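You operate a simulated robot arm through the tools that you are given. There is no shell and no other tool.

You are at the controls of a simulated robot arm. One attempt, no reset.

TASK
Take the pan on the top of the sauce table and put it away on the long bench. Then take the box on the top of the sauce table and put it away on the top of the wall shelf over the bins. Then take the paddle from the top of the sauce table and leave it on the top of the rail cart. Then open the hood, put the blue cloth from the top of the short belt in the inside of the washer rack, then shut the hood. Then take the green scoop from the top of the wash table and put it on the middle shelf of the open rack. Then take the blue plug and leave it in the purple box. Keep to this order. Set down upright: box.

Only the result counts: the job must be done as asked and must still hold three seconds after the hand-in. Knocking over, shifting, dropping, spilling or breaking anything else fails it. Flat cloth is picked up by pressing the open fingertips on it (5 to 10 N) and closing them slowly along it; thin cloth reads only 2 to 8 mm in the jaws.

THE ROBOT
A 6-joint arm with a two-finger gripper on a trunk, on a base that moves. Base frame: it is fixed to the floor where the robot stands at the start and does not move with it; the origin is under the middle of the robot, x ahead of it, y to its left, z up. Units: mm, degrees, N and s.
With the tool pointing down near the work surface it reaches from about 240 to 540 mm from the robot's upright axis, wherever it stands. Its first joint turns from -166.0 to 166.0 degrees. Places, roughly: blue cloth (10x8x3 cm) [-3500, -600, 900]; blue plug (7x7x14 cm) [-7500, -800, 900]; box [-3500, 750, 1000]; green scoop (19x7x4 cm) [-6000, -1900, 900]; hood [-6800, -1500, 1200]; inside of the washer rack [-6800, -1500, 900]; long bench [-7400, 4500, 900]; middle shelf of the open rack [-8800, 2200, 900]; paddle (27x6x2 cm) [-4100, 1000, 900]; pan (16x14x7 cm) [-3700, 800, 900]; purple box (15x17x8 cm) [-4100, -1200, 700]; top of the rail cart [-4400, -2900, 900]; top of the wall shelf over the bins [4700, 5100, 1200]. Payload 2.45 kg.
The tool frame sits at the grasp point between the pads (the TCP): z along the fingers, y along the line on which they close. The tips reach 26 mm beyond it. The gripper opens to 96 mm; its body begins 69 mm behind the TCP.
Orientation is told as [roll, pitch, yaw] about the base's x, y, z axes, in that order, counted from this pose: with the fingers straight down and closing along the base's y, the tool's x points along the base's -x, its y along +y and its z along -z.

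THE INTERFACE
- The arm moves only by the tool move_arm. Its argument "commands" is a list of rows, each an object of numbers (a shift or turn left out is 0, a gripper value left out holds the last): "tx", "ty", "tz": the shift along the tool's x, y, z in mm; "rx", "ry", "rz": the turn, a rotation vector about the tool's x, y, z in degrees. In form: [{"tx": .., "ty": .., "tz": .., "rx": .., "ry": .., "rz": ..}, ...]. A call has 1 to 20 rows; each row is the pose to reach, as a shift and turn from the pose commanded when the call began, along the tool's axes at that moment. "jaw" is the gripper command, from -1 (fully open) to 1 (shut), values between in proportion, set as the call begins (left out, the last holds). A row lasts 0.2 s, in which the tool goes at most 50 mm and 8.6 degrees; a call with a longer step from one row to the next is refused whole, and so is a gripper value outside its range. A pose out of reach is approached as far as the arm can. The call stops where the force on the tool passes 40 N (or 10 N more than at its start, if that is more) or the arm is blocked; 0.2 s more then pass. The fingers move at their own pace (about 119.9 mm/s each) and stop on an object; they squeeze with about 36 N. The grip force told is the motor's: it shows also when the fingers shut on nothing. Time passes only in rows, and 0.2 s behind the last, so rows that repeat a pose let the fingers close. The reply holds the time, the measured pose of the TCP, the force on the tool along the base axes, the opening and the grip force, in the units named above and with some noise, with the torque about the TCP (base axes, N m) and any sound that the robot's microphone picked up.
- Cameras (640 x 400 px; columns grow to the right, rows downward): "scene" is now at [34.8, 163.3, 1156.9]; the picture's right is [0.07, -1.00, 0.00], its down [-0.20, -0.01, -0.98] and it looks along [0.98, 0.06, -0.20] (base axes); focal length 286 px, centre (320, 200). "wrist" rides on the gripper at [82, 3, -98] in the tool frame; the picture's right is [-0.04, 1.00, 0.00], its down [-0.73, -0.03, -0.68] and it looks along [-0.68, -0.03, 0.73] (tool axes); focal length 256 px, centre (320, 200). There is no depth. A picture from a camera that has moved, and an enlarged one, comes with that camera's place and axes in the base frame and with its lens.
- grab_frame(camera): a new picture of that camera. No time passes.
- move_column(by): slides the trunk up (or, below 0, down) by that many mm; the arm and the scene camera ride with it, the base frame stays. It gives what a move gives, with no picture.
- roll_base(legs): drives the robot by 1 to 6 legs, each [ahead, turn to the left] in mm and degrees, along the robot's own axes; the way and the turn of a leg run together, so that a leg with both is an arc; at most 1500 mm and 180 degrees a leg. The arm and the cameras ride along, it lands a little off, and it stops where it bumps. It gives what a move gives.
- aim_head(pan, tilt): turns the head with the scene camera to pan (to the left, within 155 degrees either way) and tilt (down, from -29 to 69), counted from straight ahead of the robot. It gives what a move gives.
- inspect(camera, box): a new picture of the part [left, top, right, bottom] of that camera's present view, enlarged. No time passes.
- hand_in(): hands the job in; it is judged then, once.

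Places have to be worked out from the pictures, the camera data and where the tool is seen. Open the gripper and draw the arm clear of the work before you hand the job in, unless the task says otherwise.

The tools are called as name(argument=value, ...) on one line, values as JSON. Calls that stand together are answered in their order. move_arm: Moves the arm, as the interface text tells. Its arguments: {"type":"object","properties":{"commands":{"type":"array","items":{"type":"object","properties":{"tx":{"type":"number"},"ty":{"type":"number"},"tz":{"type":"number"},"rx":{"type":"number"},"ry":{"type":"number"},"rz":{"type":"number"}}}},"jaw":{"type":"number"}},"required":["commands"]} The other tools are called the same way: move_column (by) moves the trunk up or down; roll_base (legs) drives the base; aim_head (pan, tilt) turns the head that bears the scene camera; grab_frame (camera) takes a picture; inspect (camera, box) takes an enlarged picture of a part of a camera's view; hand_in () hands the job in.

At the start:

```text
clock: 0.0
ee_pos: [416.7, 156.9, 1000.1]
tool_rot: [-0.1, -0.1, 0.0]
wrist_force: [0.6, 0.9, -0.2]
wrist_torque: [0.0, 0.03, 0.05]
opening: 95.8
grasp_force: 0.0
trunk travel left (down, up): [-150.0, 0.0]
robot x, y, heading: [-1.0, 0.9, 0.2]
head pan, tilt (commanded): [3.7, 11.6]
```

scene: 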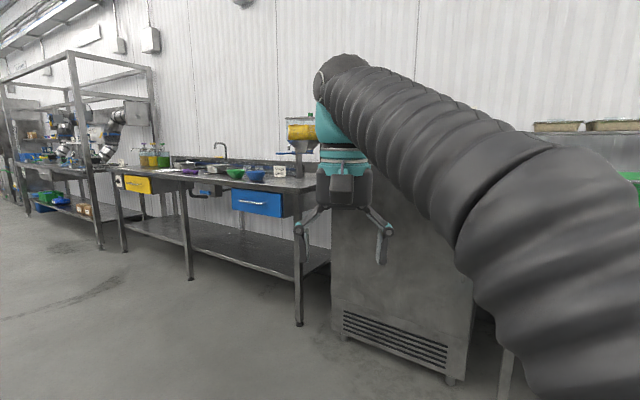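
wrist: 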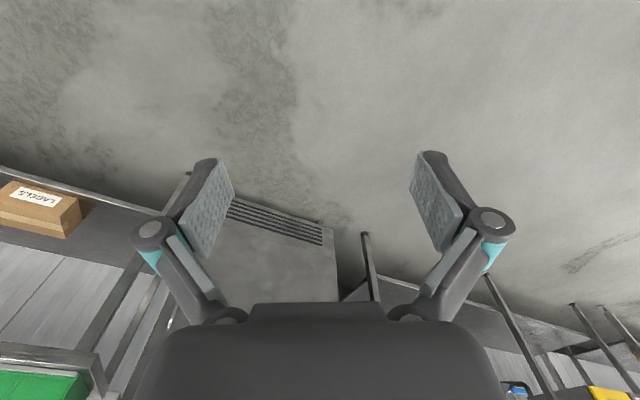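

I start by looking around before moving; the sauce table should be behind me at about (-3600, 850).

aim_head(pan=150, tilt=12)

grab_frame(camera="scene")

aim_head(pan=-150, tilt=12)

grab_frame(camera="scene")

aim_head(pan=75, tilt=12)

grab_frame(camera="scene")

aim_head(pan=-75, tilt=12)

grab_frame(camera="scene")

```text
clock: 2.3
ee_pos: [416.4, 157.0, 999.9]
tool_rot: [0.0, 0.0, 0.1]
wrist_force: [-0.8, 0.4, -0.5]
wrist_torque: [0.03, 0.0, 0.01]
opening: 96.1
grasp_force: 0.1
trunk travel left (down, up): [-150.0, 0.0]
robot x, y, heading: [-2.0, 1.4, 0.1]
head pan, tilt (commanded): [150.0, 12.0]
```

```text
taken
camera scene: at [-138.9, 203.8, 1156.2], right [0.5, 0.87, 0.0], down [0.18, -0.1, -0.98], along [-0.85, 0.49, -0.21], focal length 286 px, centre (320, 200)
```

scene: 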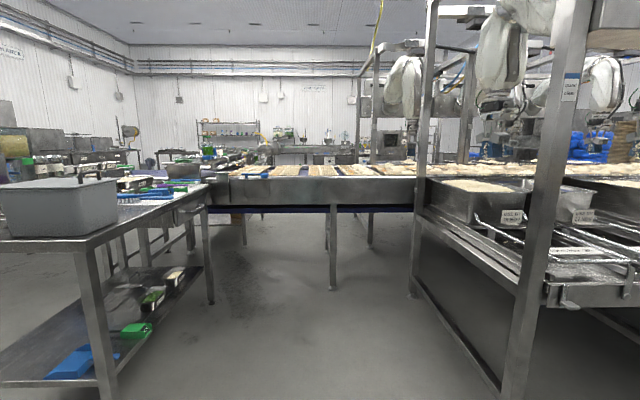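

```text
clock: 6.4
ee_pos: [417.8, 156.9, 1000.3]
tool_rot: [0.0, -0.1, -0.1]
wrist_force: [0.4, -0.4, 0.1]
wrist_torque: [0.03, 0.01, -0.01]
opening: 96.1
grasp_force: 0.1
trunk travel left (down, up): [-150.0, 0.0]
robot x, y, heading: [1.1, 0.9, -0.1]
head pan, tilt (commanded): [-150.0, 12.0]
```

```text
taken
camera scene: at [-138.9, 110.5, 1156.3], right [-0.5, 0.87, 0.0], down [0.18, 0.1, -0.98], along [-0.85, -0.49, -0.21], focal length 286 px, centre (320, 200)
```

scene: 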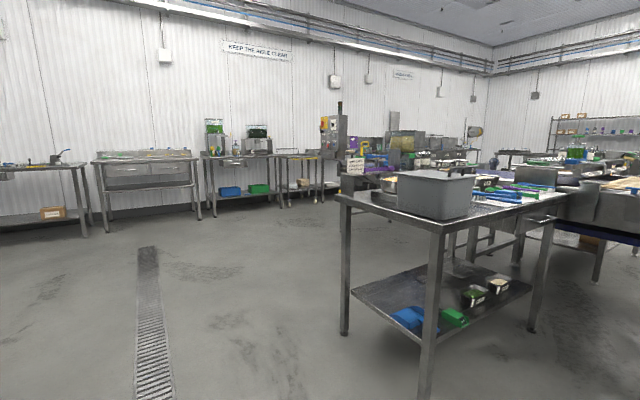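

```text
clock: 9.6
ee_pos: [416.5, 157.7, 1000.9]
tool_rot: [-0.1, 0.0, -0.1]
wrist_force: [0.6, 0.5, 0.1]
wrist_torque: [-0.02, 0.0, -0.01]
opening: 96.2
grasp_force: 0.0
trunk travel left (down, up): [-150.0, 0.0]
robot x, y, heading: [-2.9, -1.3, -0.2]
head pan, tilt (commanded): [75.0, 12.0]
```

```text
taken
camera scene: at [-34.0, 247.2, 1156.2], right [0.97, -0.26, 0.0], down [-0.05, -0.2, -0.98], along [0.25, 0.94, -0.21], focal length 286 px, centre (320, 200)
```

scene: 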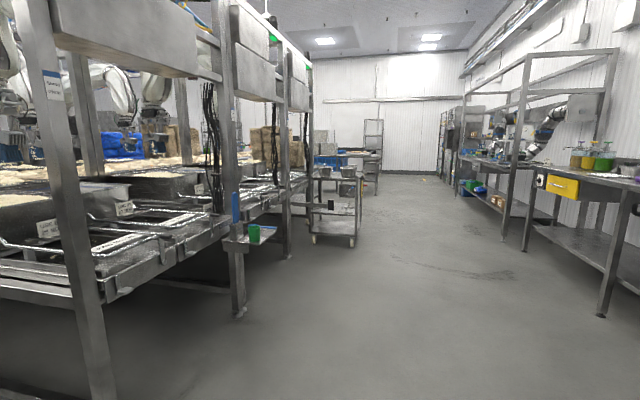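

```text
clock: 12.0
ee_pos: [416.6, 157.4, 998.8]
tool_rot: [0.0, 0.0, 0.0]
wrist_force: [0.0, 0.1, 0.2]
wrist_torque: [-0.02, 0.01, 0.03]
opening: 95.8
grasp_force: 0.1
trunk travel left (down, up): [-150.0, 0.0]
robot x, y, heading: [-0.5, -0.9, -0.1]
head pan, tilt (commanded): [-75.0, 12.0]
```

```text
taken
camera scene: at [-34.0, 67.1, 1156.3], right [-0.97, -0.26, 0.0], down [-0.05, 0.2, -0.98], along [0.25, -0.94, -0.21], focal length 286 px, centre (320, 200)
```

scene: 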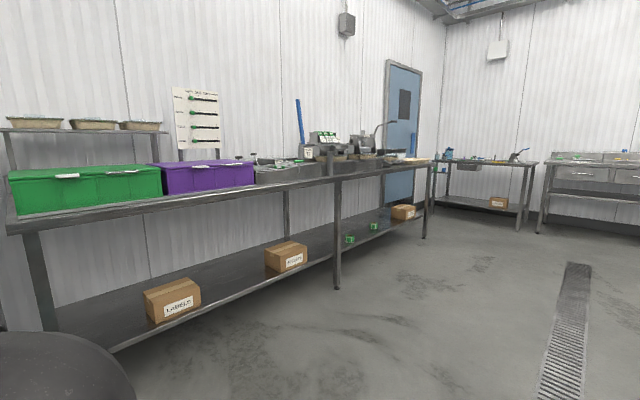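

The sauce table is behind me. There is at least 1.2 m clear all round, so I turn the base 180° in place to face the work area and look.

roll_base(legs=[[0, 180]])

aim_head(pan=0, tilt=10)

grab_frame(camera="scene")

aim_head(pan=40, tilt=10)

grab_frame(camera="scene")

aim_head(pan=-40, tilt=10)

grab_frame(camera="scene")

```text
clock: 20.1
ee_pos: [-387.5, -217.0, 1000.7]
tool_rot: [0.0, 0.0, -171.3]
wrist_force: [-0.4, 0.8, -0.3]
wrist_torque: [-0.01, 0.01, 0.04]
opening: 96.0
grasp_force: 0.1
trunk travel left (down, up): [-150.0, 0.0]
robot x, y, heading: [-2.4, -1.3, -171.4]
head pan, tilt (commanded): [-75.0, 12.0]
```

```text
clock: 21.5
ee_pos: [-389.0, -217.5, 999.7]
tool_rot: [0.0, 0.0, -171.3]
wrist_force: [-0.5, -0.3, -0.5]
wrist_torque: [0.0, 0.01, -0.01]
opening: 96.0
grasp_force: 0.1
trunk travel left (down, up): [-150.0, 0.0]
robot x, y, heading: [0.2, 1.3, -171.2]
head pan, tilt (commanded): [0.0, 10.0]
```

```text
taken
camera scene: at [-7.0, -161.2, 1159.5], right [-0.15, 0.99, 0.0], down [0.17, 0.03, -0.98], along [-0.97, -0.15, -0.17], focal length 286 px, centre (320, 200)
```

scene: 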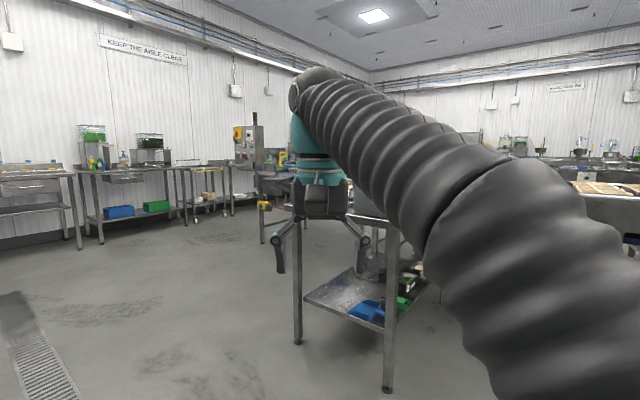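

```text
clock: 22.6
ee_pos: [-387.9, -216.7, 1000.2]
tool_rot: [0.0, 0.2, -171.3]
wrist_force: [-0.1, -0.6, -0.1]
wrist_torque: [0.0, 0.01, 0.01]
opening: 96.1
grasp_force: 0.2
trunk travel left (down, up): [-150.0, 0.0]
robot x, y, heading: [2.1, 0.1, -171.2]
head pan, tilt (commanded): [40.0, 10.0]
```

```text
taken
camera scene: at [23.5, -217.0, 1159.5], right [-0.75, 0.66, 0.0], down [0.11, 0.13, -0.98], along [-0.65, -0.74, -0.17], focal length 286 px, centre (320, 200)
```

scene: 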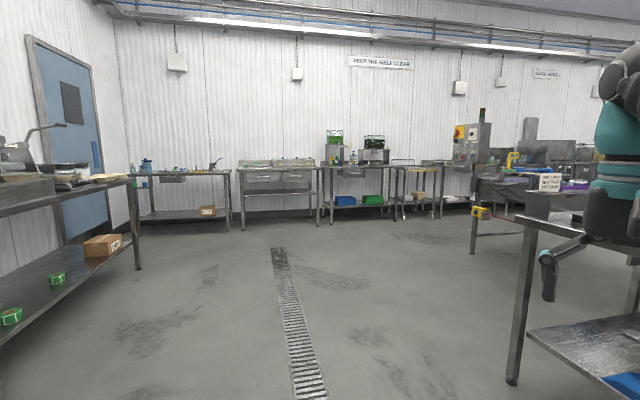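

```text
clock: 24.1
ee_pos: [-388.2, -217.6, 1001.1]
tool_rot: [0.1, 0.0, -171.3]
wrist_force: [-0.6, 0.1, -1.2]
wrist_torque: [0.01, 0.01, 0.01]
opening: 96.1
grasp_force: 0.1
trunk travel left (down, up): [-150.0, 0.0]
robot x, y, heading: [-0.6, 1.9, -171.4]
head pan, tilt (commanded): [-40.0, 10.0]
```

```text
taken
camera scene: at [5.5, -99.0, 1159.5], right [0.52, 0.85, 0.0], down [0.15, -0.09, -0.98], along [-0.84, 0.51, -0.17], focal length 286 px, centre (320, 200)
```

scene: 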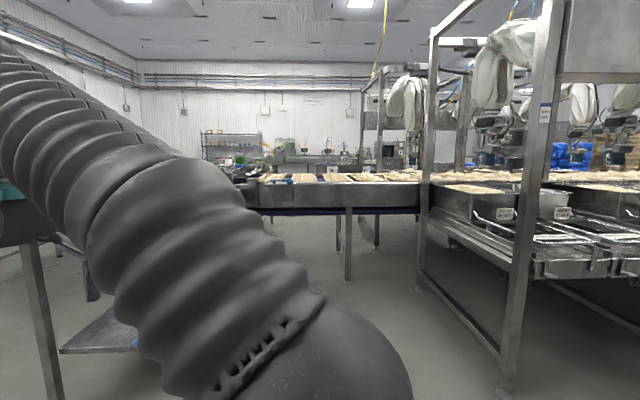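

The near table (with grey bin) stands about 1.3–2.1 m behind the start; the room is rotated by about 28° to the base frame. I drive toward the left aisle around it, to about (-1470, -1480).

roll_base(legs=[[0, 35], [1000, 0], [1000, 0]])

aim_head(pan=-60, tilt=10)

grab_frame(camera="scene")

aim_head(pan=35, tilt=10)

grab_frame(camera="scene")

aim_head(pan=-110, tilt=10)

grab_frame(camera="scene")

```text
clock: 35.7
ee_pos: [-1676.1, -1721.8, 999.9]
tool_rot: [0.0, 0.0, -138.0]
wrist_force: [0.4, -0.4, 0.1]
wrist_torque: [-0.03, 0.0, 0.02]
opening: 95.9
grasp_force: 0.0
trunk travel left (down, up): [-150.0, 0.0]
robot x, y, heading: [-1472.3, -1327.3, -138.2]
head pan, tilt (commanded): [-40.0, 10.0]
```

```text
clock: 36.5
ee_pos: [-1677.5, -1722.8, 999.9]
tool_rot: [0.1, 0.0, -138.0]
wrist_force: [0.1, 0.4, 0.2]
wrist_torque: [0.03, -0.01, 0.02]
opening: 95.8
grasp_force: 0.0
trunk travel left (down, up): [-150.0, 0.0]
robot x, y, heading: [-1468.5, -1326.8, -138.3]
head pan, tilt (commanded): [-60.0, 10.0]
```

```text
taken
camera scene: at [-1407.9, -1376.4, 1159.5], right [0.31, 0.95, 0.0], down [0.17, -0.05, -0.98], along [-0.94, 0.3, -0.17], focal length 286 px, centre (320, 200)
```

scene: 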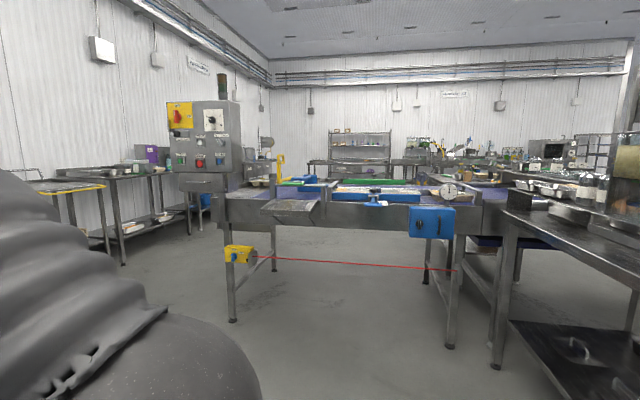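

```text
clock: 38.2
ee_pos: [-1675.7, -1722.5, 1000.1]
tool_rot: [0.0, 0.0, -137.9]
wrist_force: [0.1, 0.4, 0.0]
wrist_torque: [-0.02, 0.0, 0.04]
opening: 95.9
grasp_force: 0.0
trunk travel left (down, up): [-150.0, 0.0]
robot x, y, heading: [-1472.9, -1327.6, -137.8]
head pan, tilt (commanded): [35.0, 10.0]
```

```text
taken
camera scene: at [-1340.5, -1495.6, 1159.5], right [-0.97, 0.23, 0.0], down [0.04, 0.17, -0.98], along [-0.22, -0.96, -0.17], focal length 286 px, centre (320, 200)
```

scene: 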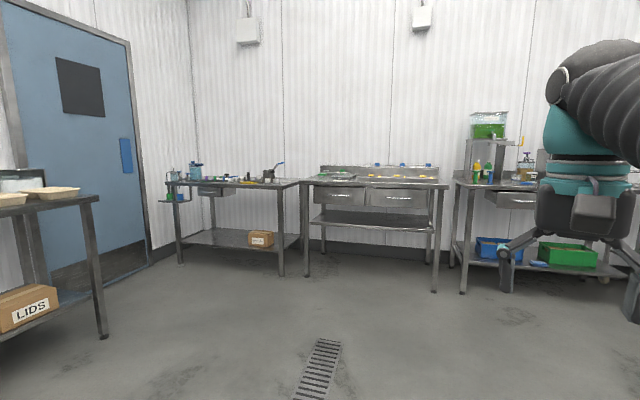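

```text
clock: 40.5
ee_pos: [-1676.3, -1722.4, 998.8]
tool_rot: [0.0, 0.0, -138.0]
wrist_force: [-0.7, -0.6, 0.8]
wrist_torque: [0.01, 0.03, 0.0]
opening: 95.7
grasp_force: 0.0
trunk travel left (down, up): [-150.0, 0.0]
robot x, y, heading: [-1471.6, -1326.7, -138.1]
head pan, tilt (commanded): [-110.0, 10.0]
```

```text
taken
camera scene: at [-1354.3, -1318.8, 1159.5], right [0.93, 0.37, 0.0], down [0.07, -0.16, -0.98], along [-0.37, 0.91, -0.17], focal length 286 px, centre (320, 200)
```

scene: 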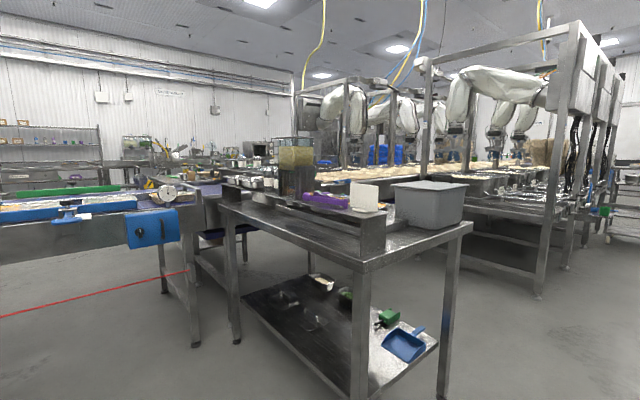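

I'm at (-1472, -1327). The short belt (with the red cord) spans ahead; I'll go around its left end by the wall aisle. First to about (-2870, -2200), then look along the aisle.

roll_base(legs=[[0, -10], [800, 0], [850, 0], [0, -55]])

aim_head(pan=20, tilt=10)

grab_frame(camera="scene")

aim_head(pan=-50, tilt=10)

grab_frame(camera="scene")

aim_head(pan=70, tilt=15)

grab_frame(camera="scene")

```text
clock: 52.0
ee_pos: [-3303.8, -2164.3, 998.9]
tool_rot: [0.0, -0.1, 156.7]
wrist_force: [0.0, 0.8, -0.2]
wrist_torque: [-0.02, 0.04, -0.02]
opening: 95.8
grasp_force: 0.1
trunk travel left (down, up): [-150.0, 0.0]
robot x, y, heading: [-2857.0, -2185.7, 156.7]
head pan, tilt (commanded): [-110.0, 10.0]
```

```text
clock: 54.1
ee_pos: [-3303.1, -2165.1, 999.8]
tool_rot: [0.0, 0.0, 156.8]
wrist_force: [0.6, 0.3, 0.4]
wrist_torque: [0.0, 0.01, 0.01]
opening: 96.2
grasp_force: 0.1
trunk travel left (down, up): [-150.0, 0.0]
robot x, y, heading: [-2860.6, -2181.8, 156.9]
head pan, tilt (commanded): [20.0, 10.0]
```

```text
taken
camera scene: at [-2956.6, -2348.7, 1159.5], right [0.06, 1.0, 0.0], down [0.17, -0.01, -0.98], along [-0.98, 0.05, -0.17], focal length 286 px, centre (320, 200)
```

scene: 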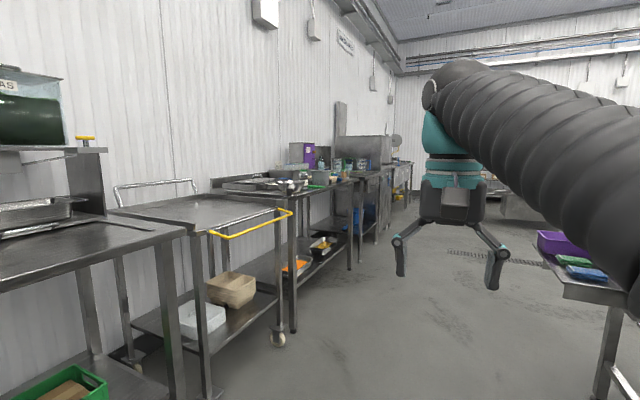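

```text
clock: 55.5
ee_pos: [-3304.8, -2165.1, 999.1]
tool_rot: [0.1, 0.0, 156.8]
wrist_force: [0.8, -0.7, 0.1]
wrist_torque: [-0.02, -0.02, -0.02]
opening: 95.9
grasp_force: 0.1
trunk travel left (down, up): [-150.0, 0.0]
robot x, y, heading: [-2855.5, -2185.3, 156.9]
head pan, tilt (commanded): [-50.0, 10.0]
```

```text
taken
camera scene: at [-2890.8, -2264.9, 1159.5], right [0.96, 0.29, 0.0], down [0.05, -0.17, -0.98], along [-0.29, 0.94, -0.17], focal length 286 px, centre (320, 200)
```

scene: 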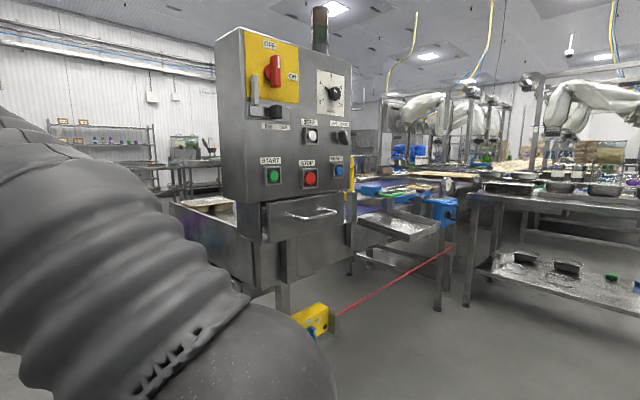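

```text
clock: 57.5
ee_pos: [-3304.2, -2164.6, 999.5]
tool_rot: [0.0, 0.1, 156.8]
wrist_force: [0.0, 0.4, -0.2]
wrist_torque: [-0.04, 0.02, 0.01]
opening: 95.6
grasp_force: 0.0
trunk travel left (down, up): [-150.0, 0.0]
robot x, y, heading: [-2859.4, -2185.1, 156.7]
head pan, tilt (commanded): [70.0, 15.0]
```

```text
taken
camera scene: at [-2927.7, -2422.0, 1151.4], right [-0.73, 0.68, 0.0], down [0.18, 0.19, -0.97], along [-0.66, -0.7, -0.26], focal length 286 px, centre (320, 200)
```

scene: 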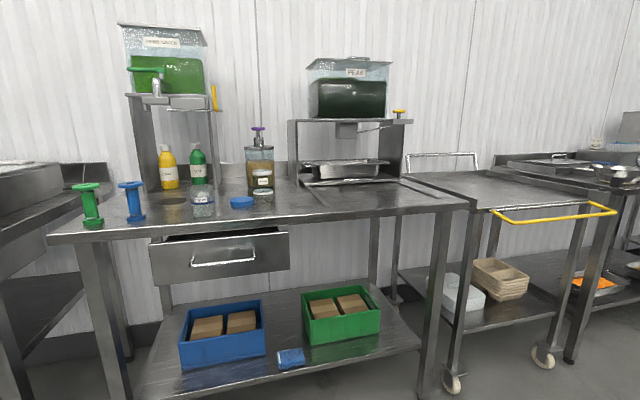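

The cart with the yellow rail is the rail cart on the left; the small side table with the purple box is at the belt's left end. The aisle between is about 1.2 m wide; I drive down its middle in two steps.

roll_base(legs=[[0, 14], [960, 0], [0, -18]])

aim_head(pan=-45, tilt=15)

grab_frame(camera="scene")

aim_head(pan=12, tilt=15)

grab_frame(camera="scene")

aim_head(pan=70, tilt=25)

grab_frame(camera="scene")

```text
clock: 64.4
ee_pos: [-4263.9, -1973.9, 999.2]
tool_rot: [-0.1, -0.1, 152.3]
wrist_force: [-0.2, 0.0, -0.1]
wrist_torque: [-0.02, -0.01, -0.01]
opening: 95.8
grasp_force: 0.1
trunk travel left (down, up): [-150.0, 0.0]
robot x, y, heading: [-3820.8, -2029.8, 152.4]
head pan, tilt (commanded): [70.0, 15.0]
```

```text
clock: 66.3
ee_pos: [-4263.4, -1973.6, 1000.0]
tool_rot: [0.0, 0.0, 152.3]
wrist_force: [-0.4, -0.3, -0.8]
wrist_torque: [-0.01, 0.03, 0.05]
opening: 96.2
grasp_force: 0.0
trunk travel left (down, up): [-150.0, 0.0]
robot x, y, heading: [-3823.0, -2030.0, 152.2]
head pan, tilt (commanded): [-45.0, 15.0]
```

```text
taken
camera scene: at [-3867.6, -2107.6, 1151.4], right [0.95, 0.3, 0.0], down [0.08, -0.25, -0.97], along [-0.29, 0.92, -0.26], focal length 286 px, centre (320, 200)
```

scene: 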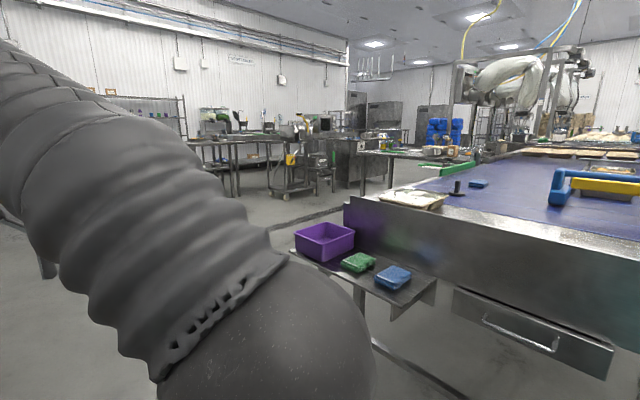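

```text
clock: 67.6
ee_pos: [-4262.8, -1973.6, 1000.1]
tool_rot: [0.1, 0.0, 152.3]
wrist_force: [-0.4, -0.2, -0.3]
wrist_torque: [-0.02, 0.01, -0.02]
opening: 96.1
grasp_force: 0.1
trunk travel left (down, up): [-150.0, 0.0]
robot x, y, heading: [-3823.5, -2032.2, 152.3]
head pan, tilt (commanded): [12.0, 15.0]
```

```text
taken
camera scene: at [-3929.7, -2171.4, 1151.4], right [0.27, 0.96, 0.0], down [0.25, -0.07, -0.97], along [-0.93, 0.26, -0.26], focal length 286 px, centre (320, 200)
```

scene: 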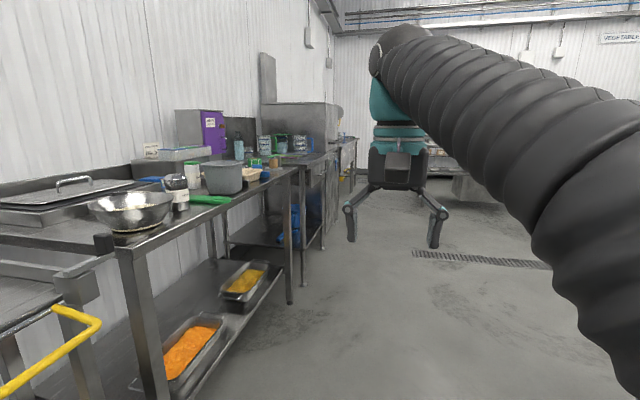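

```text
clock: 68.9
ee_pos: [-4262.4, -1973.6, 998.5]
tool_rot: [0.0, 0.0, 152.4]
wrist_force: [0.4, -0.7, 0.2]
wrist_torque: [0.02, 0.0, 0.02]
opening: 96.1
grasp_force: 0.0
trunk travel left (down, up): [-150.0, 0.0]
robot x, y, heading: [-3820.8, -2024.1, 152.3]
head pan, tilt (commanded): [70.0, 25.0]
```

```text
taken
camera scene: at [-3907.9, -2258.7, 1135.1], right [-0.67, 0.74, 0.0], down [0.31, 0.28, -0.91], along [-0.67, -0.61, -0.42], focal length 286 px, centre (320, 200)
```

scene: 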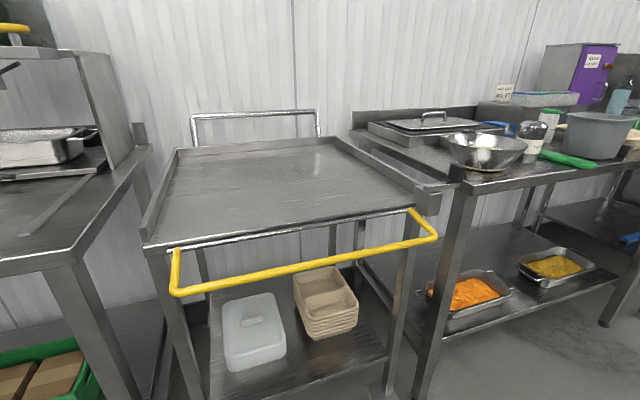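

The rail cart top is empty and the sauce table lies beyond the belt to the right. I continue down the aisle and look right.

roll_base(legs=[[1450, 0], [0, -45]])

aim_head(pan=-40, tilt=15)

grab_frame(camera="scene")

aim_head(pan=15, tilt=15)

grab_frame(camera="scene")

aim_head(pan=80, tilt=15)

grab_frame(camera="scene")

```text
clock: 78.2
ee_pos: [-5363.9, -974.0, 999.5]
tool_rot: [0.0, 0.0, 105.5]
wrist_force: [-0.2, -0.2, -0.3]
wrist_torque: [0.0, 0.0, -0.03]
opening: 96.2
grasp_force: 0.0
trunk travel left (down, up): [-150.0, 0.0]
robot x, y, heading: [-5101.5, -1335.6, 105.5]
head pan, tilt (commanded): [70.0, 25.0]
```

```text
clock: 80.1
ee_pos: [-5363.2, -972.9, 998.9]
tool_rot: [-0.1, 0.0, 105.5]
wrist_force: [0.5, 0.3, -1.0]
wrist_torque: [-0.02, 0.03, -0.04]
opening: 95.9
grasp_force: 0.0
trunk travel left (down, up): [-150.0, 0.0]
robot x, y, heading: [-5100.3, -1331.7, 105.6]
head pan, tilt (commanded): [-40.0, 15.0]
```

```text
taken
camera scene: at [-5197.0, -1348.8, 1151.4], right [0.91, -0.41, 0.0], down [-0.11, -0.24, -0.97], along [0.4, 0.88, -0.26], focal length 286 px, centre (320, 200)
```

scene: 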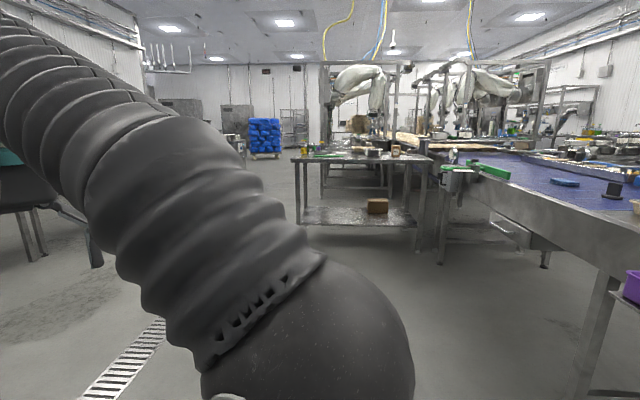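

```text
clock: 81.3
ee_pos: [-5364.2, -973.5, 999.8]
tool_rot: [0.0, 0.1, 105.5]
wrist_force: [0.0, -0.5, -1.2]
wrist_torque: [-0.02, -0.01, 0.0]
opening: 96.1
grasp_force: 0.2
trunk travel left (down, up): [-150.0, 0.0]
robot x, y, heading: [-5101.2, -1333.3, 105.9]
head pan, tilt (commanded): [15.0, 15.0]
```

```text
taken
camera scene: at [-5283.0, -1353.3, 1151.4], right [0.86, 0.51, 0.0], down [0.13, -0.22, -0.97], along [-0.49, 0.83, -0.26], focal length 286 px, centre (320, 200)
```

scene: 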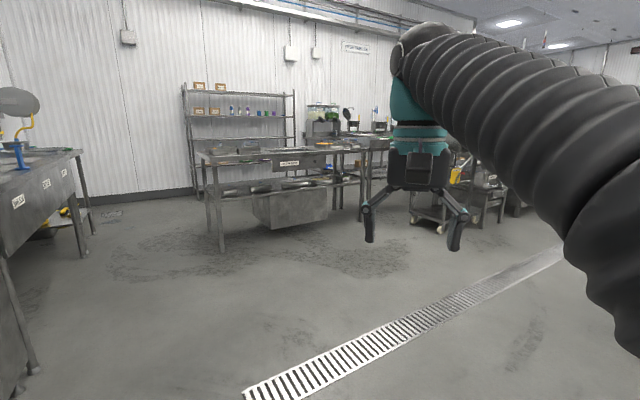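

```text
clock: 82.7
ee_pos: [-5363.3, -973.6, 999.3]
tool_rot: [0.1, 0.0, 105.5]
wrist_force: [-0.5, 0.1, 0.4]
wrist_torque: [-0.02, 0.0, 0.02]
opening: 96.1
grasp_force: 0.0
trunk travel left (down, up): [-150.0, 0.0]
robot x, y, heading: [-5099.5, -1333.5, 105.5]
head pan, tilt (commanded): [80.0, 15.0]
```

```text
taken
camera scene: at [-5328.6, -1442.8, 1151.3], right [-0.1, 1.0, 0.0], down [0.26, 0.02, -0.97], along [-0.96, -0.09, -0.26], focal length 286 px, centre (320, 200)
```

scene: 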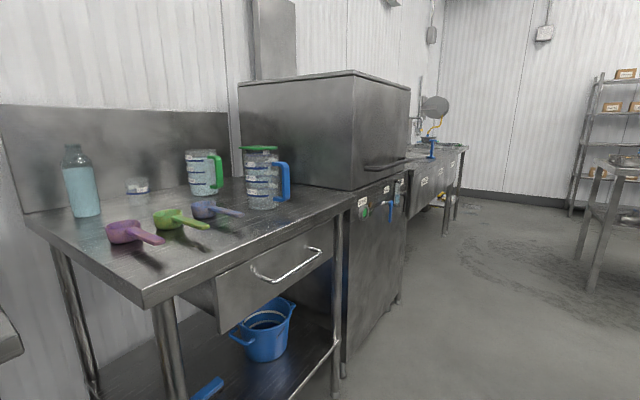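

The sauce table seems to be the table behind the belt's green end. I'll zoom in to see what is on it and its footprint.

aim_head(pan=-40, tilt=15)

inspect(camera="scene", box=[270, 110, 510, 260])

inspect(camera="scene", box=[290, 130, 450, 230])

```text
clock: 84.7
ee_pos: [-5364.9, -973.6, 1000.0]
tool_rot: [0.0, 0.0, 105.5]
wrist_force: [-0.4, 0.5, -0.8]
wrist_torque: [0.0, 0.03, -0.01]
opening: 95.9
grasp_force: 0.1
trunk travel left (down, up): [-150.0, 0.0]
robot x, y, heading: [-5100.1, -1330.2, 106.0]
head pan, tilt (commanded): [-40.0, 15.0]
```

```text
2.67 times, centred on (390, 185) of scene
camera zoom: at [-5197.0, -1348.8, 1151.4], right [0.91, -0.41, 0.0], down [-0.11, -0.24, -0.97], along [0.4, 0.88, -0.26], focal length 763 px, centre (133, 240)
```

zoom: 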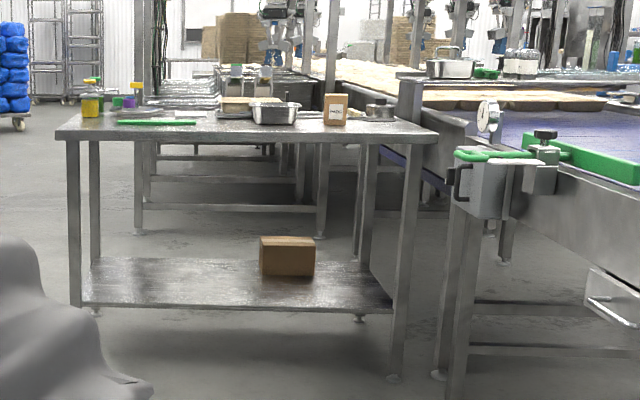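

```text
4.00 times, centred on (370, 180) of scene
camera zoom: at [-5197.0, -1348.8, 1151.4], right [0.91, -0.41, 0.0], down [-0.11, -0.24, -0.97], along [0.4, 0.88, -0.26], focal length 1145 px, centre (120, 280)
```

zoom: 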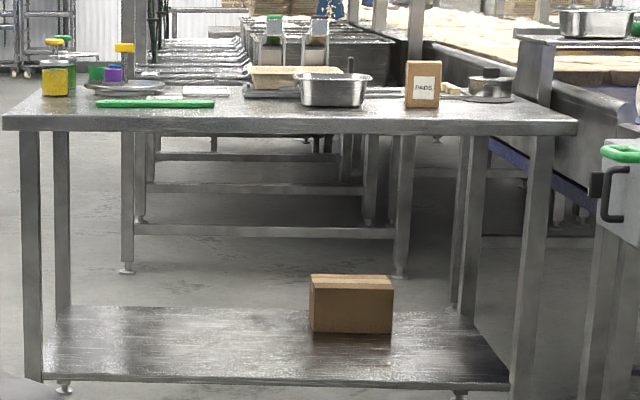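

The table behind is the sauce table: green paddle at left, metal pan, "PADS" box. Its front edge is about 2.4 m ahead along heading ~62°. I turn and drive to about 750 mm short of it.

roll_base(legs=[[0, -43], [1500, 0]])

aim_head(pan=-10, tilt=25)

grab_frame(camera="scene")

aim_head(pan=0, tilt=69)

grab_frame(camera="scene")

aim_head(pan=-60, tilt=69)

grab_frame(camera="scene")

```text
clock: 94.2
ee_pos: [-4320.2, 446.1, 1000.0]
tool_rot: [0.1, 0.0, 61.5]
wrist_force: [0.5, -0.2, -0.3]
wrist_torque: [-0.02, 0.0, -0.01]
opening: 96.1
grasp_force: 0.0
trunk travel left (down, up): [-150.0, 0.0]
robot x, y, heading: [-4381.1, 5.5, 61.4]
head pan, tilt (commanded): [-40.0, 15.0]
```

```text
clock: 95.2
ee_pos: [-4320.0, 445.6, 999.1]
tool_rot: [0.0, -0.1, 61.6]
wrist_force: [-0.4, -1.3, -0.2]
wrist_torque: [0.01, 0.03, -0.01]
opening: 95.8
grasp_force: 0.1
trunk travel left (down, up): [-150.0, 0.0]
robot x, y, heading: [-4378.5, 2.5, 61.9]
head pan, tilt (commanded): [-10.0, 25.0]
```

```text
taken
camera scene: at [-4488.9, 98.4, 1135.2], right [0.78, -0.62, 0.0], down [-0.26, -0.33, -0.91], along [0.56, 0.71, -0.42], focal length 286 px, centre (320, 200)
```

scene: 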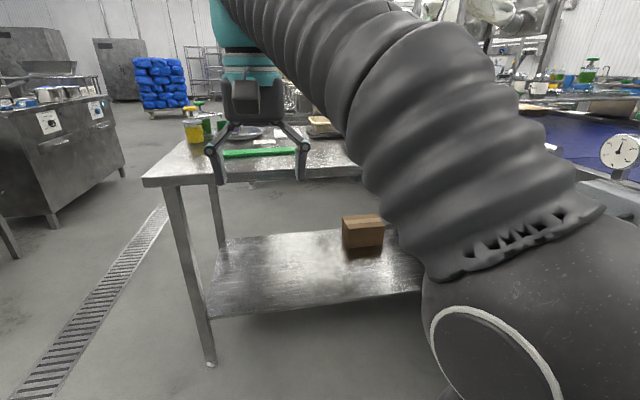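

```text
clock: 96.3
ee_pos: [-4319.7, 445.3, 999.3]
tool_rot: [0.1, 0.0, 61.6]
wrist_force: [0.2, 0.3, 0.5]
wrist_torque: [-0.02, -0.01, -0.02]
opening: 95.7
grasp_force: 0.0
trunk travel left (down, up): [-150.0, 0.0]
robot x, y, heading: [-4380.5, 3.9, 61.7]
head pan, tilt (commanded): [0.0, 68.8]
```

```text
taken
camera scene: at [-4519.6, 75.5, 1075.7], right [0.88, -0.48, 0.0], down [-0.44, -0.82, -0.36], along [0.17, 0.32, -0.93], focal length 286 px, centre (320, 200)
```

scene: 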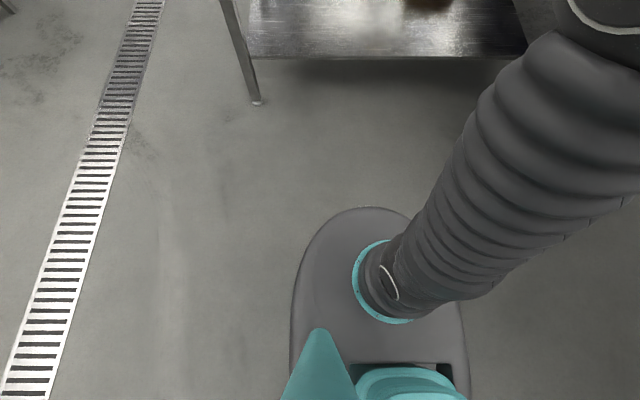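

```text
clock: 97.6
ee_pos: [-4320.5, 445.1, 999.8]
tool_rot: [0.0, 0.0, 61.6]
wrist_force: [-0.2, -0.7, -0.3]
wrist_torque: [0.03, -0.01, 0.0]
opening: 96.1
grasp_force: 0.0
trunk travel left (down, up): [-150.0, 0.0]
robot x, y, heading: [-4377.6, 2.5, 61.6]
head pan, tilt (commanded): [-60.0, 68.8]
```

```text
taken
camera scene: at [-4490.3, 27.9, 1075.7], right [0.03, -1.0, 0.0], down [-0.93, -0.03, -0.36], along [0.36, 0.01, -0.93], focal length 286 px, centre (320, 200)
```

scene: 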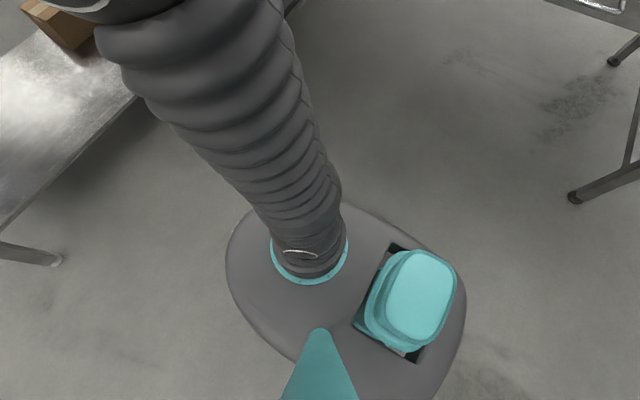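

The base front reaches about 250–300 mm ahead of the axis and the elbow bulges to the right front. Still clear of the table (~450 mm from the tool), so I test the arm: raise 100 mm and centre the tool in front of the axis, then look at where the elbow goes.

move_arm(commands=[{"ty": -20, "tz": -20}, {"ty": -50, "tz": -40}, {"ty": -80, "tz": -60}, {"ty": -110, "tz": -80}, {"ty": -140, "tz": -100}, {"ty": -157, "tz": -100}, {"ty": -157, "tz": -100}])

aim_head(pan=-20, tilt=45)

grab_frame(camera="scene")

grab_frame(camera="wrist")

```text
clock: 99.2
ee_pos: [-4200.1, 376.4, 1010.5]
tool_rot: [0.1, -0.2, 61.6]
wrist_force: [-0.6, 0.9, 1.3]
wrist_torque: [-0.03, 0.02, 0.01]
opening: 96.1
grasp_force: 0.1
out of reach, approached as far as the arm can: row 1, 2, 3, 4, 5, 6, 7
trunk travel left (down, up): [-150.0, 0.0]
robot x, y, heading: [-4380.8, 2.6, 61.4]
head pan, tilt (commanded): [-60.0, 68.8]
```

```text
clock: 100.2
ee_pos: [-4200.0, 376.1, 1010.2]
tool_rot: [0.0, -0.2, 61.7]
wrist_force: [-0.1, 0.0, -0.5]
wrist_torque: [-0.01, 0.0, 0.02]
opening: 96.2
grasp_force: 0.1
trunk travel left (down, up): [-150.0, 0.0]
robot x, y, heading: [-4381.3, 6.7, 61.7]
head pan, tilt (commanded): [-20.0, 45.0]
```

```text
taken
camera scene: at [-4485.3, 80.2, 1104.5], right [0.66, -0.75, 0.0], down [-0.53, -0.47, -0.71], along [0.53, 0.47, -0.71], focal length 286 px, centre (320, 200)
```

scene: 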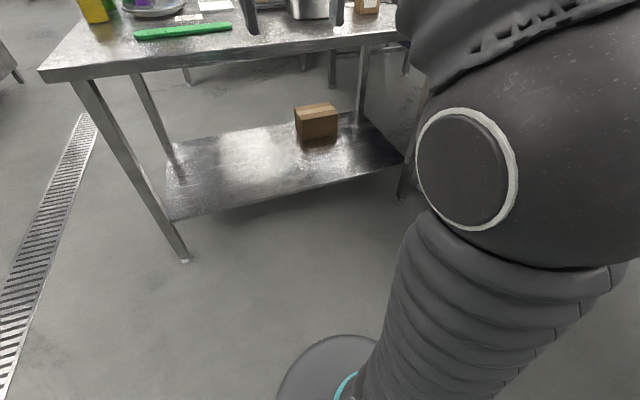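

```text
taken
camera wrist: at [-4242.0, 304.9, 1109.2], right [-0.86, 0.51, 0.0], down [0.37, 0.63, 0.68], along [0.35, 0.59, -0.73], focal length 256 px, centre (320, 200)
```

wrist: 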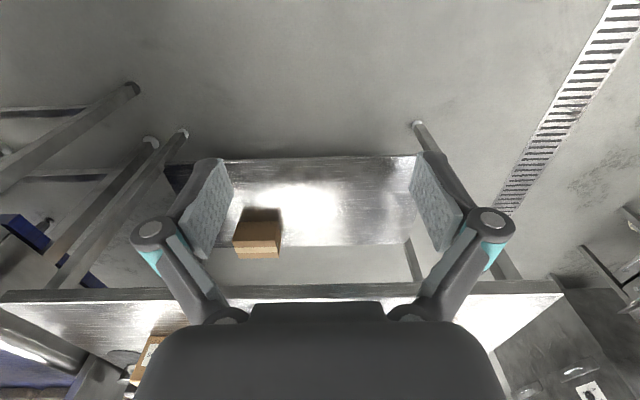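

The tool tops out near z≈1010 when pointing down; the elbow stays behind the base front. Next I drive to about 540 mm in front of the table opposite the pan.

roll_base(legs=[[0, -33], [400, 0], [0, 33]])

aim_head(pan=-5, tilt=20)

grab_frame(camera="scene")

grab_frame(camera="wrist")

```text
clock: 105.9
ee_pos: [-3857.2, 559.7, 1010.5]
tool_rot: [0.0, -0.1, 61.5]
wrist_force: [-0.4, -0.4, 0.9]
wrist_torque: [0.01, 0.01, 0.01]
opening: 96.1
grasp_force: 0.1
trunk travel left (down, up): [-150.0, 0.0]
robot x, y, heading: [-4037.7, 187.9, 61.5]
head pan, tilt (commanded): [-20.0, 45.0]
```

```text
clock: 106.8
ee_pos: [-3856.7, 559.5, 1011.1]
tool_rot: [0.0, -0.2, 61.5]
wrist_force: [0.0, 0.3, -0.2]
wrist_torque: [-0.01, 0.03, -0.02]
opening: 96.1
grasp_force: 0.0
trunk travel left (down, up): [-150.0, 0.0]
robot x, y, heading: [-4039.6, 189.5, 61.5]
head pan, tilt (commanded): [-5.0, 20.0]
```

```text
taken
camera scene: at [-4153.2, 288.1, 1143.1], right [0.83, -0.55, 0.0], down [-0.19, -0.29, -0.94], along [0.52, 0.78, -0.34], focal length 286 px, centre (320, 200)
```

scene: 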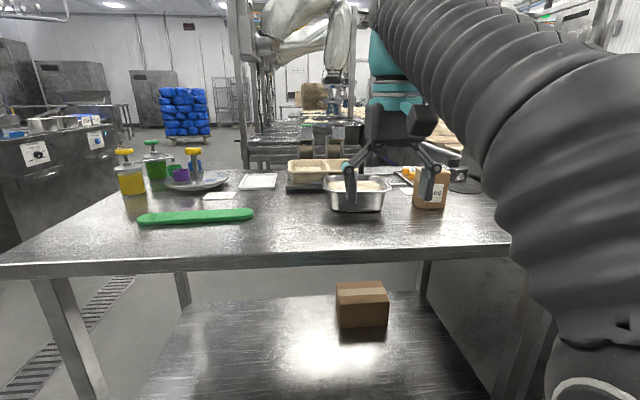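

```text
taken
camera wrist: at [-3900.1, 488.7, 1109.2], right [-0.86, 0.51, 0.0], down [0.37, 0.63, 0.68], along [0.35, 0.59, -0.73], focal length 256 px, centre (320, 200)
```

wrist: 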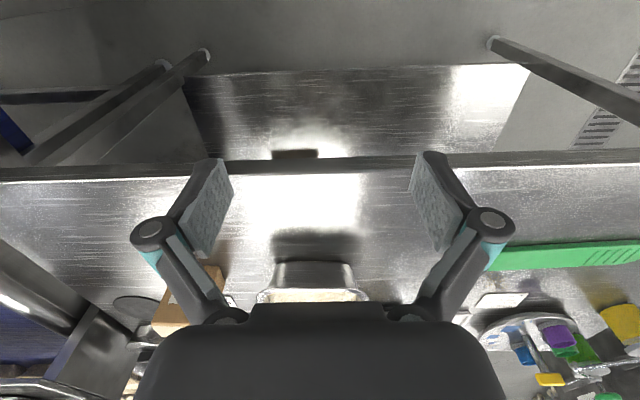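

The pan (metal, flared) and the PADS box stand near the front part of the table. I zoom in on them to get edges.

inspect(camera="scene", box=[270, 130, 510, 280])

inspect(camera="wrist", box=[140, 220, 460, 400])

aim_head(pan=25, tilt=20)

grab_frame(camera="scene")

```text
2.67 times, centred on (390, 205) of scene
camera zoom: at [-4153.2, 288.1, 1143.1], right [0.83, -0.55, 0.0], down [-0.19, -0.29, -0.94], along [0.52, 0.78, -0.34], focal length 763 px, centre (133, 187)
```

zoom: 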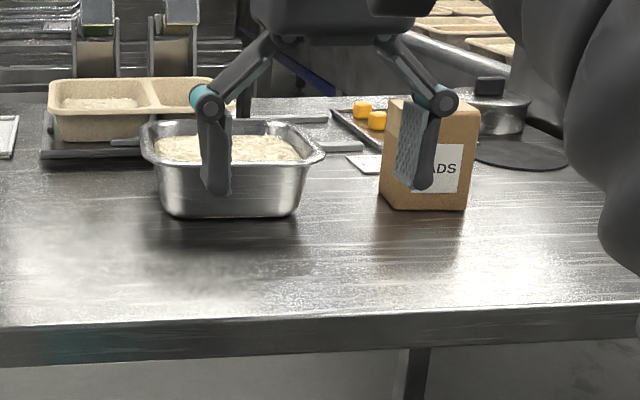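

```text
2.00 times, centred on (300, 310) of wrist
camera zoom: at [-3900.1, 488.7, 1109.2], right [-0.86, 0.51, 0.0], down [0.37, 0.63, 0.68], along [0.35, 0.59, -0.73], focal length 512 px, centre (360, -20)
```

zoom: 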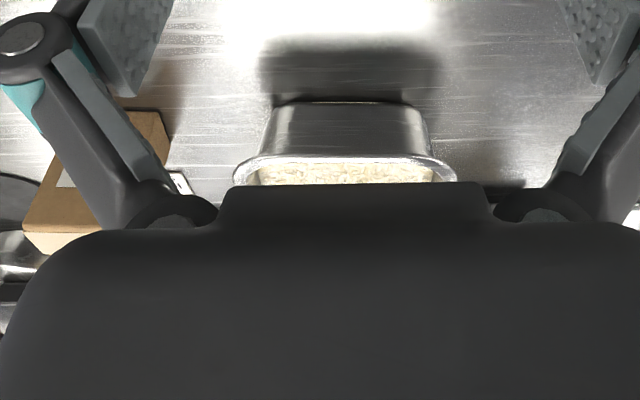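

```text
clock: 107.7
ee_pos: [-3858.1, 559.9, 1010.5]
tool_rot: [0.0, -0.2, 61.5]
wrist_force: [-0.2, -0.8, 1.1]
wrist_torque: [-0.03, -0.02, 0.01]
opening: 96.1
grasp_force: 0.0
trunk travel left (down, up): [-150.0, 0.0]
robot x, y, heading: [-4040.5, 190.2, 61.2]
head pan, tilt (commanded): [25.0, 20.0]
```

```text
taken
camera scene: at [-4198.8, 303.4, 1143.2], right [1.0, -0.06, 0.0], down [-0.02, -0.34, -0.94], along [0.06, 0.94, -0.34], focal length 286 px, centre (320, 200)
```

scene: 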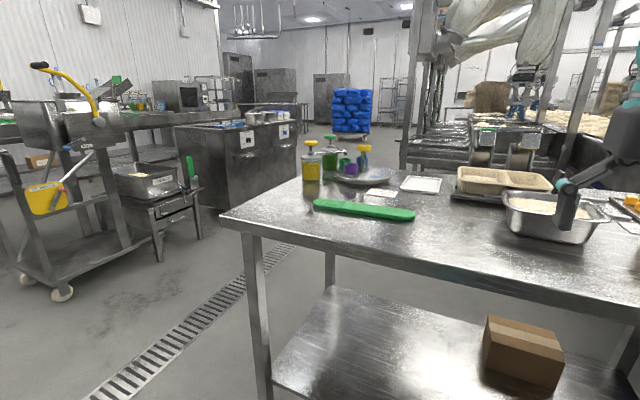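

The pan centre is at about (-3616, 890) with rim top near z≈915 and is filled with grain, so I must carry it level. I'll grip its near wall, fingers closing along the approach direction, so I rotate the gripper 90° here in free space.

move_arm(commands=[{"rz": 8.2}, {"rz": 16.4}, {"rz": 24.6}, {"rz": 32.8}, {"rz": 41}, {"rz": 49.2}, {"rz": 57.4}, {"rz": 65.6}, {"rz": 73.8}, {"rz": 82}, {"rz": 90}, {"rz": 90}])

grab_frame(camera="wrist")

aim_head(pan=0, tilt=69)

grab_frame(camera="scene")

```text
clock: 110.3
ee_pos: [-3857.3, 559.0, 1009.8]
tool_rot: [0.2, 0.0, -28.5]
wrist_force: [0.6, 0.9, 0.6]
wrist_torque: [0.01, 0.02, 0.0]
opening: 95.9
grasp_force: 0.0
trunk travel left (down, up): [-150.0, 0.0]
robot x, y, heading: [-4038.7, 188.0, 61.6]
head pan, tilt (commanded): [25.0, 20.0]
```

```text
taken
camera wrist: at [-3927.8, 600.1, 1108.7], right [0.51, 0.86, 0.0], down [0.63, -0.38, 0.68], along [0.58, -0.35, -0.73], focal length 256 px, centre (320, 200)
```

wrist: 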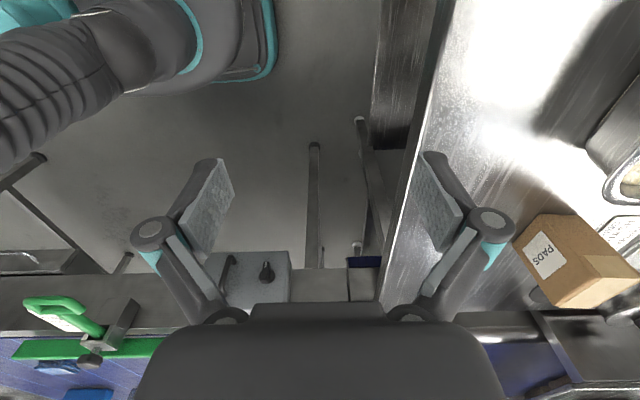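

```text
clock: 111.5
ee_pos: [-3858.2, 558.6, 1010.2]
tool_rot: [0.2, 0.0, -28.6]
wrist_force: [0.0, 0.5, 0.5]
wrist_torque: [0.01, 0.01, 0.0]
opening: 96.0
grasp_force: 0.0
trunk travel left (down, up): [-150.0, 0.0]
robot x, y, heading: [-4036.1, 189.9, 61.3]
head pan, tilt (commanded): [0.0, 68.8]
```

```text
taken
camera scene: at [-4177.9, 259.6, 1075.7], right [0.88, -0.48, 0.0], down [-0.44, -0.82, -0.36], along [0.17, 0.32, -0.93], focal length 286 px, centre (320, 200)
```

scene: 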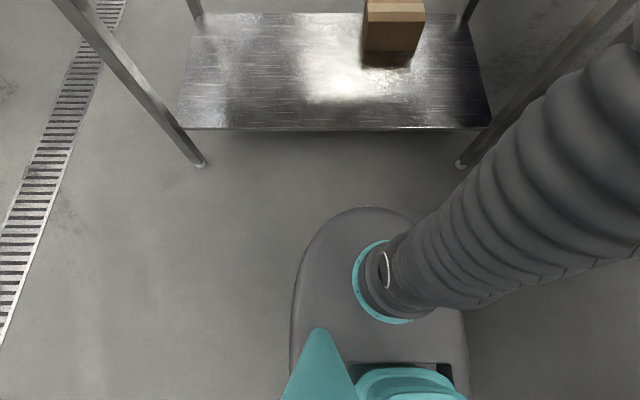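

The base front is about 280 mm ahead of the axis and the shelf edge about 570 mm ahead. Before driving in, I test here the arm posture needed (forward 520, z≈940) and look at where the elbow goes.

move_arm(commands=[{"ty": 30, "tz": 15}, {"ty": 60, "tz": 30}, {"ty": 85, "tz": 50}, {"ty": 107, "tz": 70}, {"ty": 107, "tz": 70}])

grab_frame(camera="scene")

aim_head(pan=-30, tilt=45)

grab_frame(camera="scene")

grab_frame(camera="wrist")

```text
clock: 112.7
ee_pos: [-3807.5, 653.0, 942.5]
tool_rot: [0.1, -0.1, -28.6]
wrist_force: [0.5, 0.3, -0.3]
wrist_torque: [-0.04, 0.0, 0.03]
opening: 96.1
grasp_force: 0.0
trunk travel left (down, up): [-150.0, 0.0]
robot x, y, heading: [-4042.4, 188.8, 61.6]
head pan, tilt (commanded): [0.0, 68.8]
```

```text
taken
camera scene: at [-4177.9, 259.6, 1075.7], right [0.88, -0.48, 0.0], down [-0.44, -0.82, -0.36], along [0.17, 0.32, -0.93], focal length 286 px, centre (320, 200)
```

scene: 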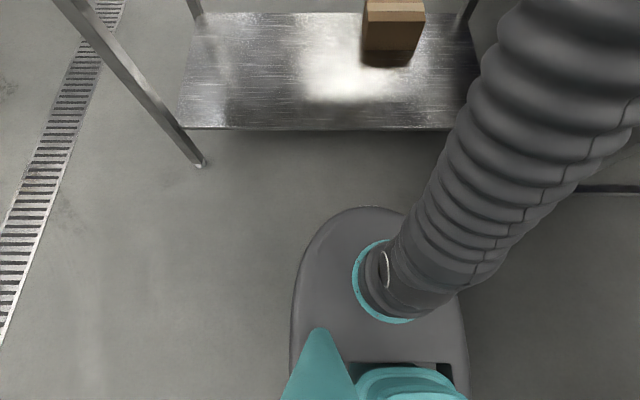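

```text
clock: 113.6
ee_pos: [-3806.6, 652.9, 940.8]
tool_rot: [0.3, 0.0, -28.5]
wrist_force: [0.3, -0.4, -0.4]
wrist_torque: [0.0, 0.03, 0.0]
opening: 96.1
grasp_force: 0.1
trunk travel left (down, up): [-150.0, 0.0]
robot x, y, heading: [-4036.4, 188.8, 61.5]
head pan, tilt (commanded): [-30.0, 45.0]
```

```text
taken
camera scene: at [-4135.3, 253.1, 1104.5], right [0.52, -0.85, 0.0], down [-0.6, -0.37, -0.71], along [0.6, 0.37, -0.71], focal length 286 px, centre (320, 200)
```

scene: 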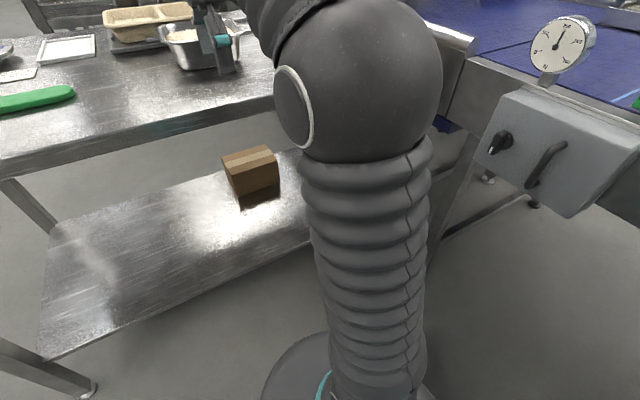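

```text
taken
camera wrist: at [-3877.5, 693.3, 1040.2], right [0.51, 0.86, 0.0], down [0.63, -0.38, 0.68], along [0.58, -0.35, -0.73], focal length 256 px, centre (320, 200)
```

wrist: 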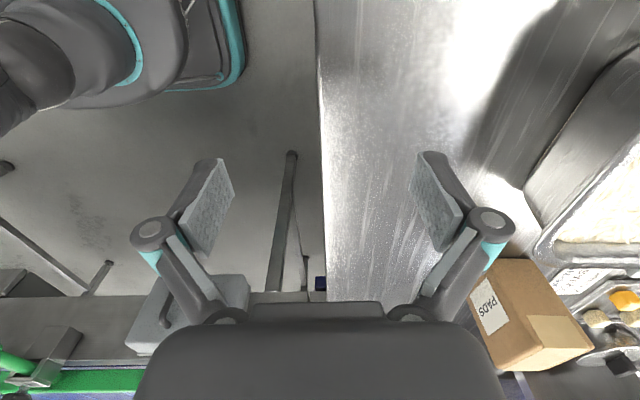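

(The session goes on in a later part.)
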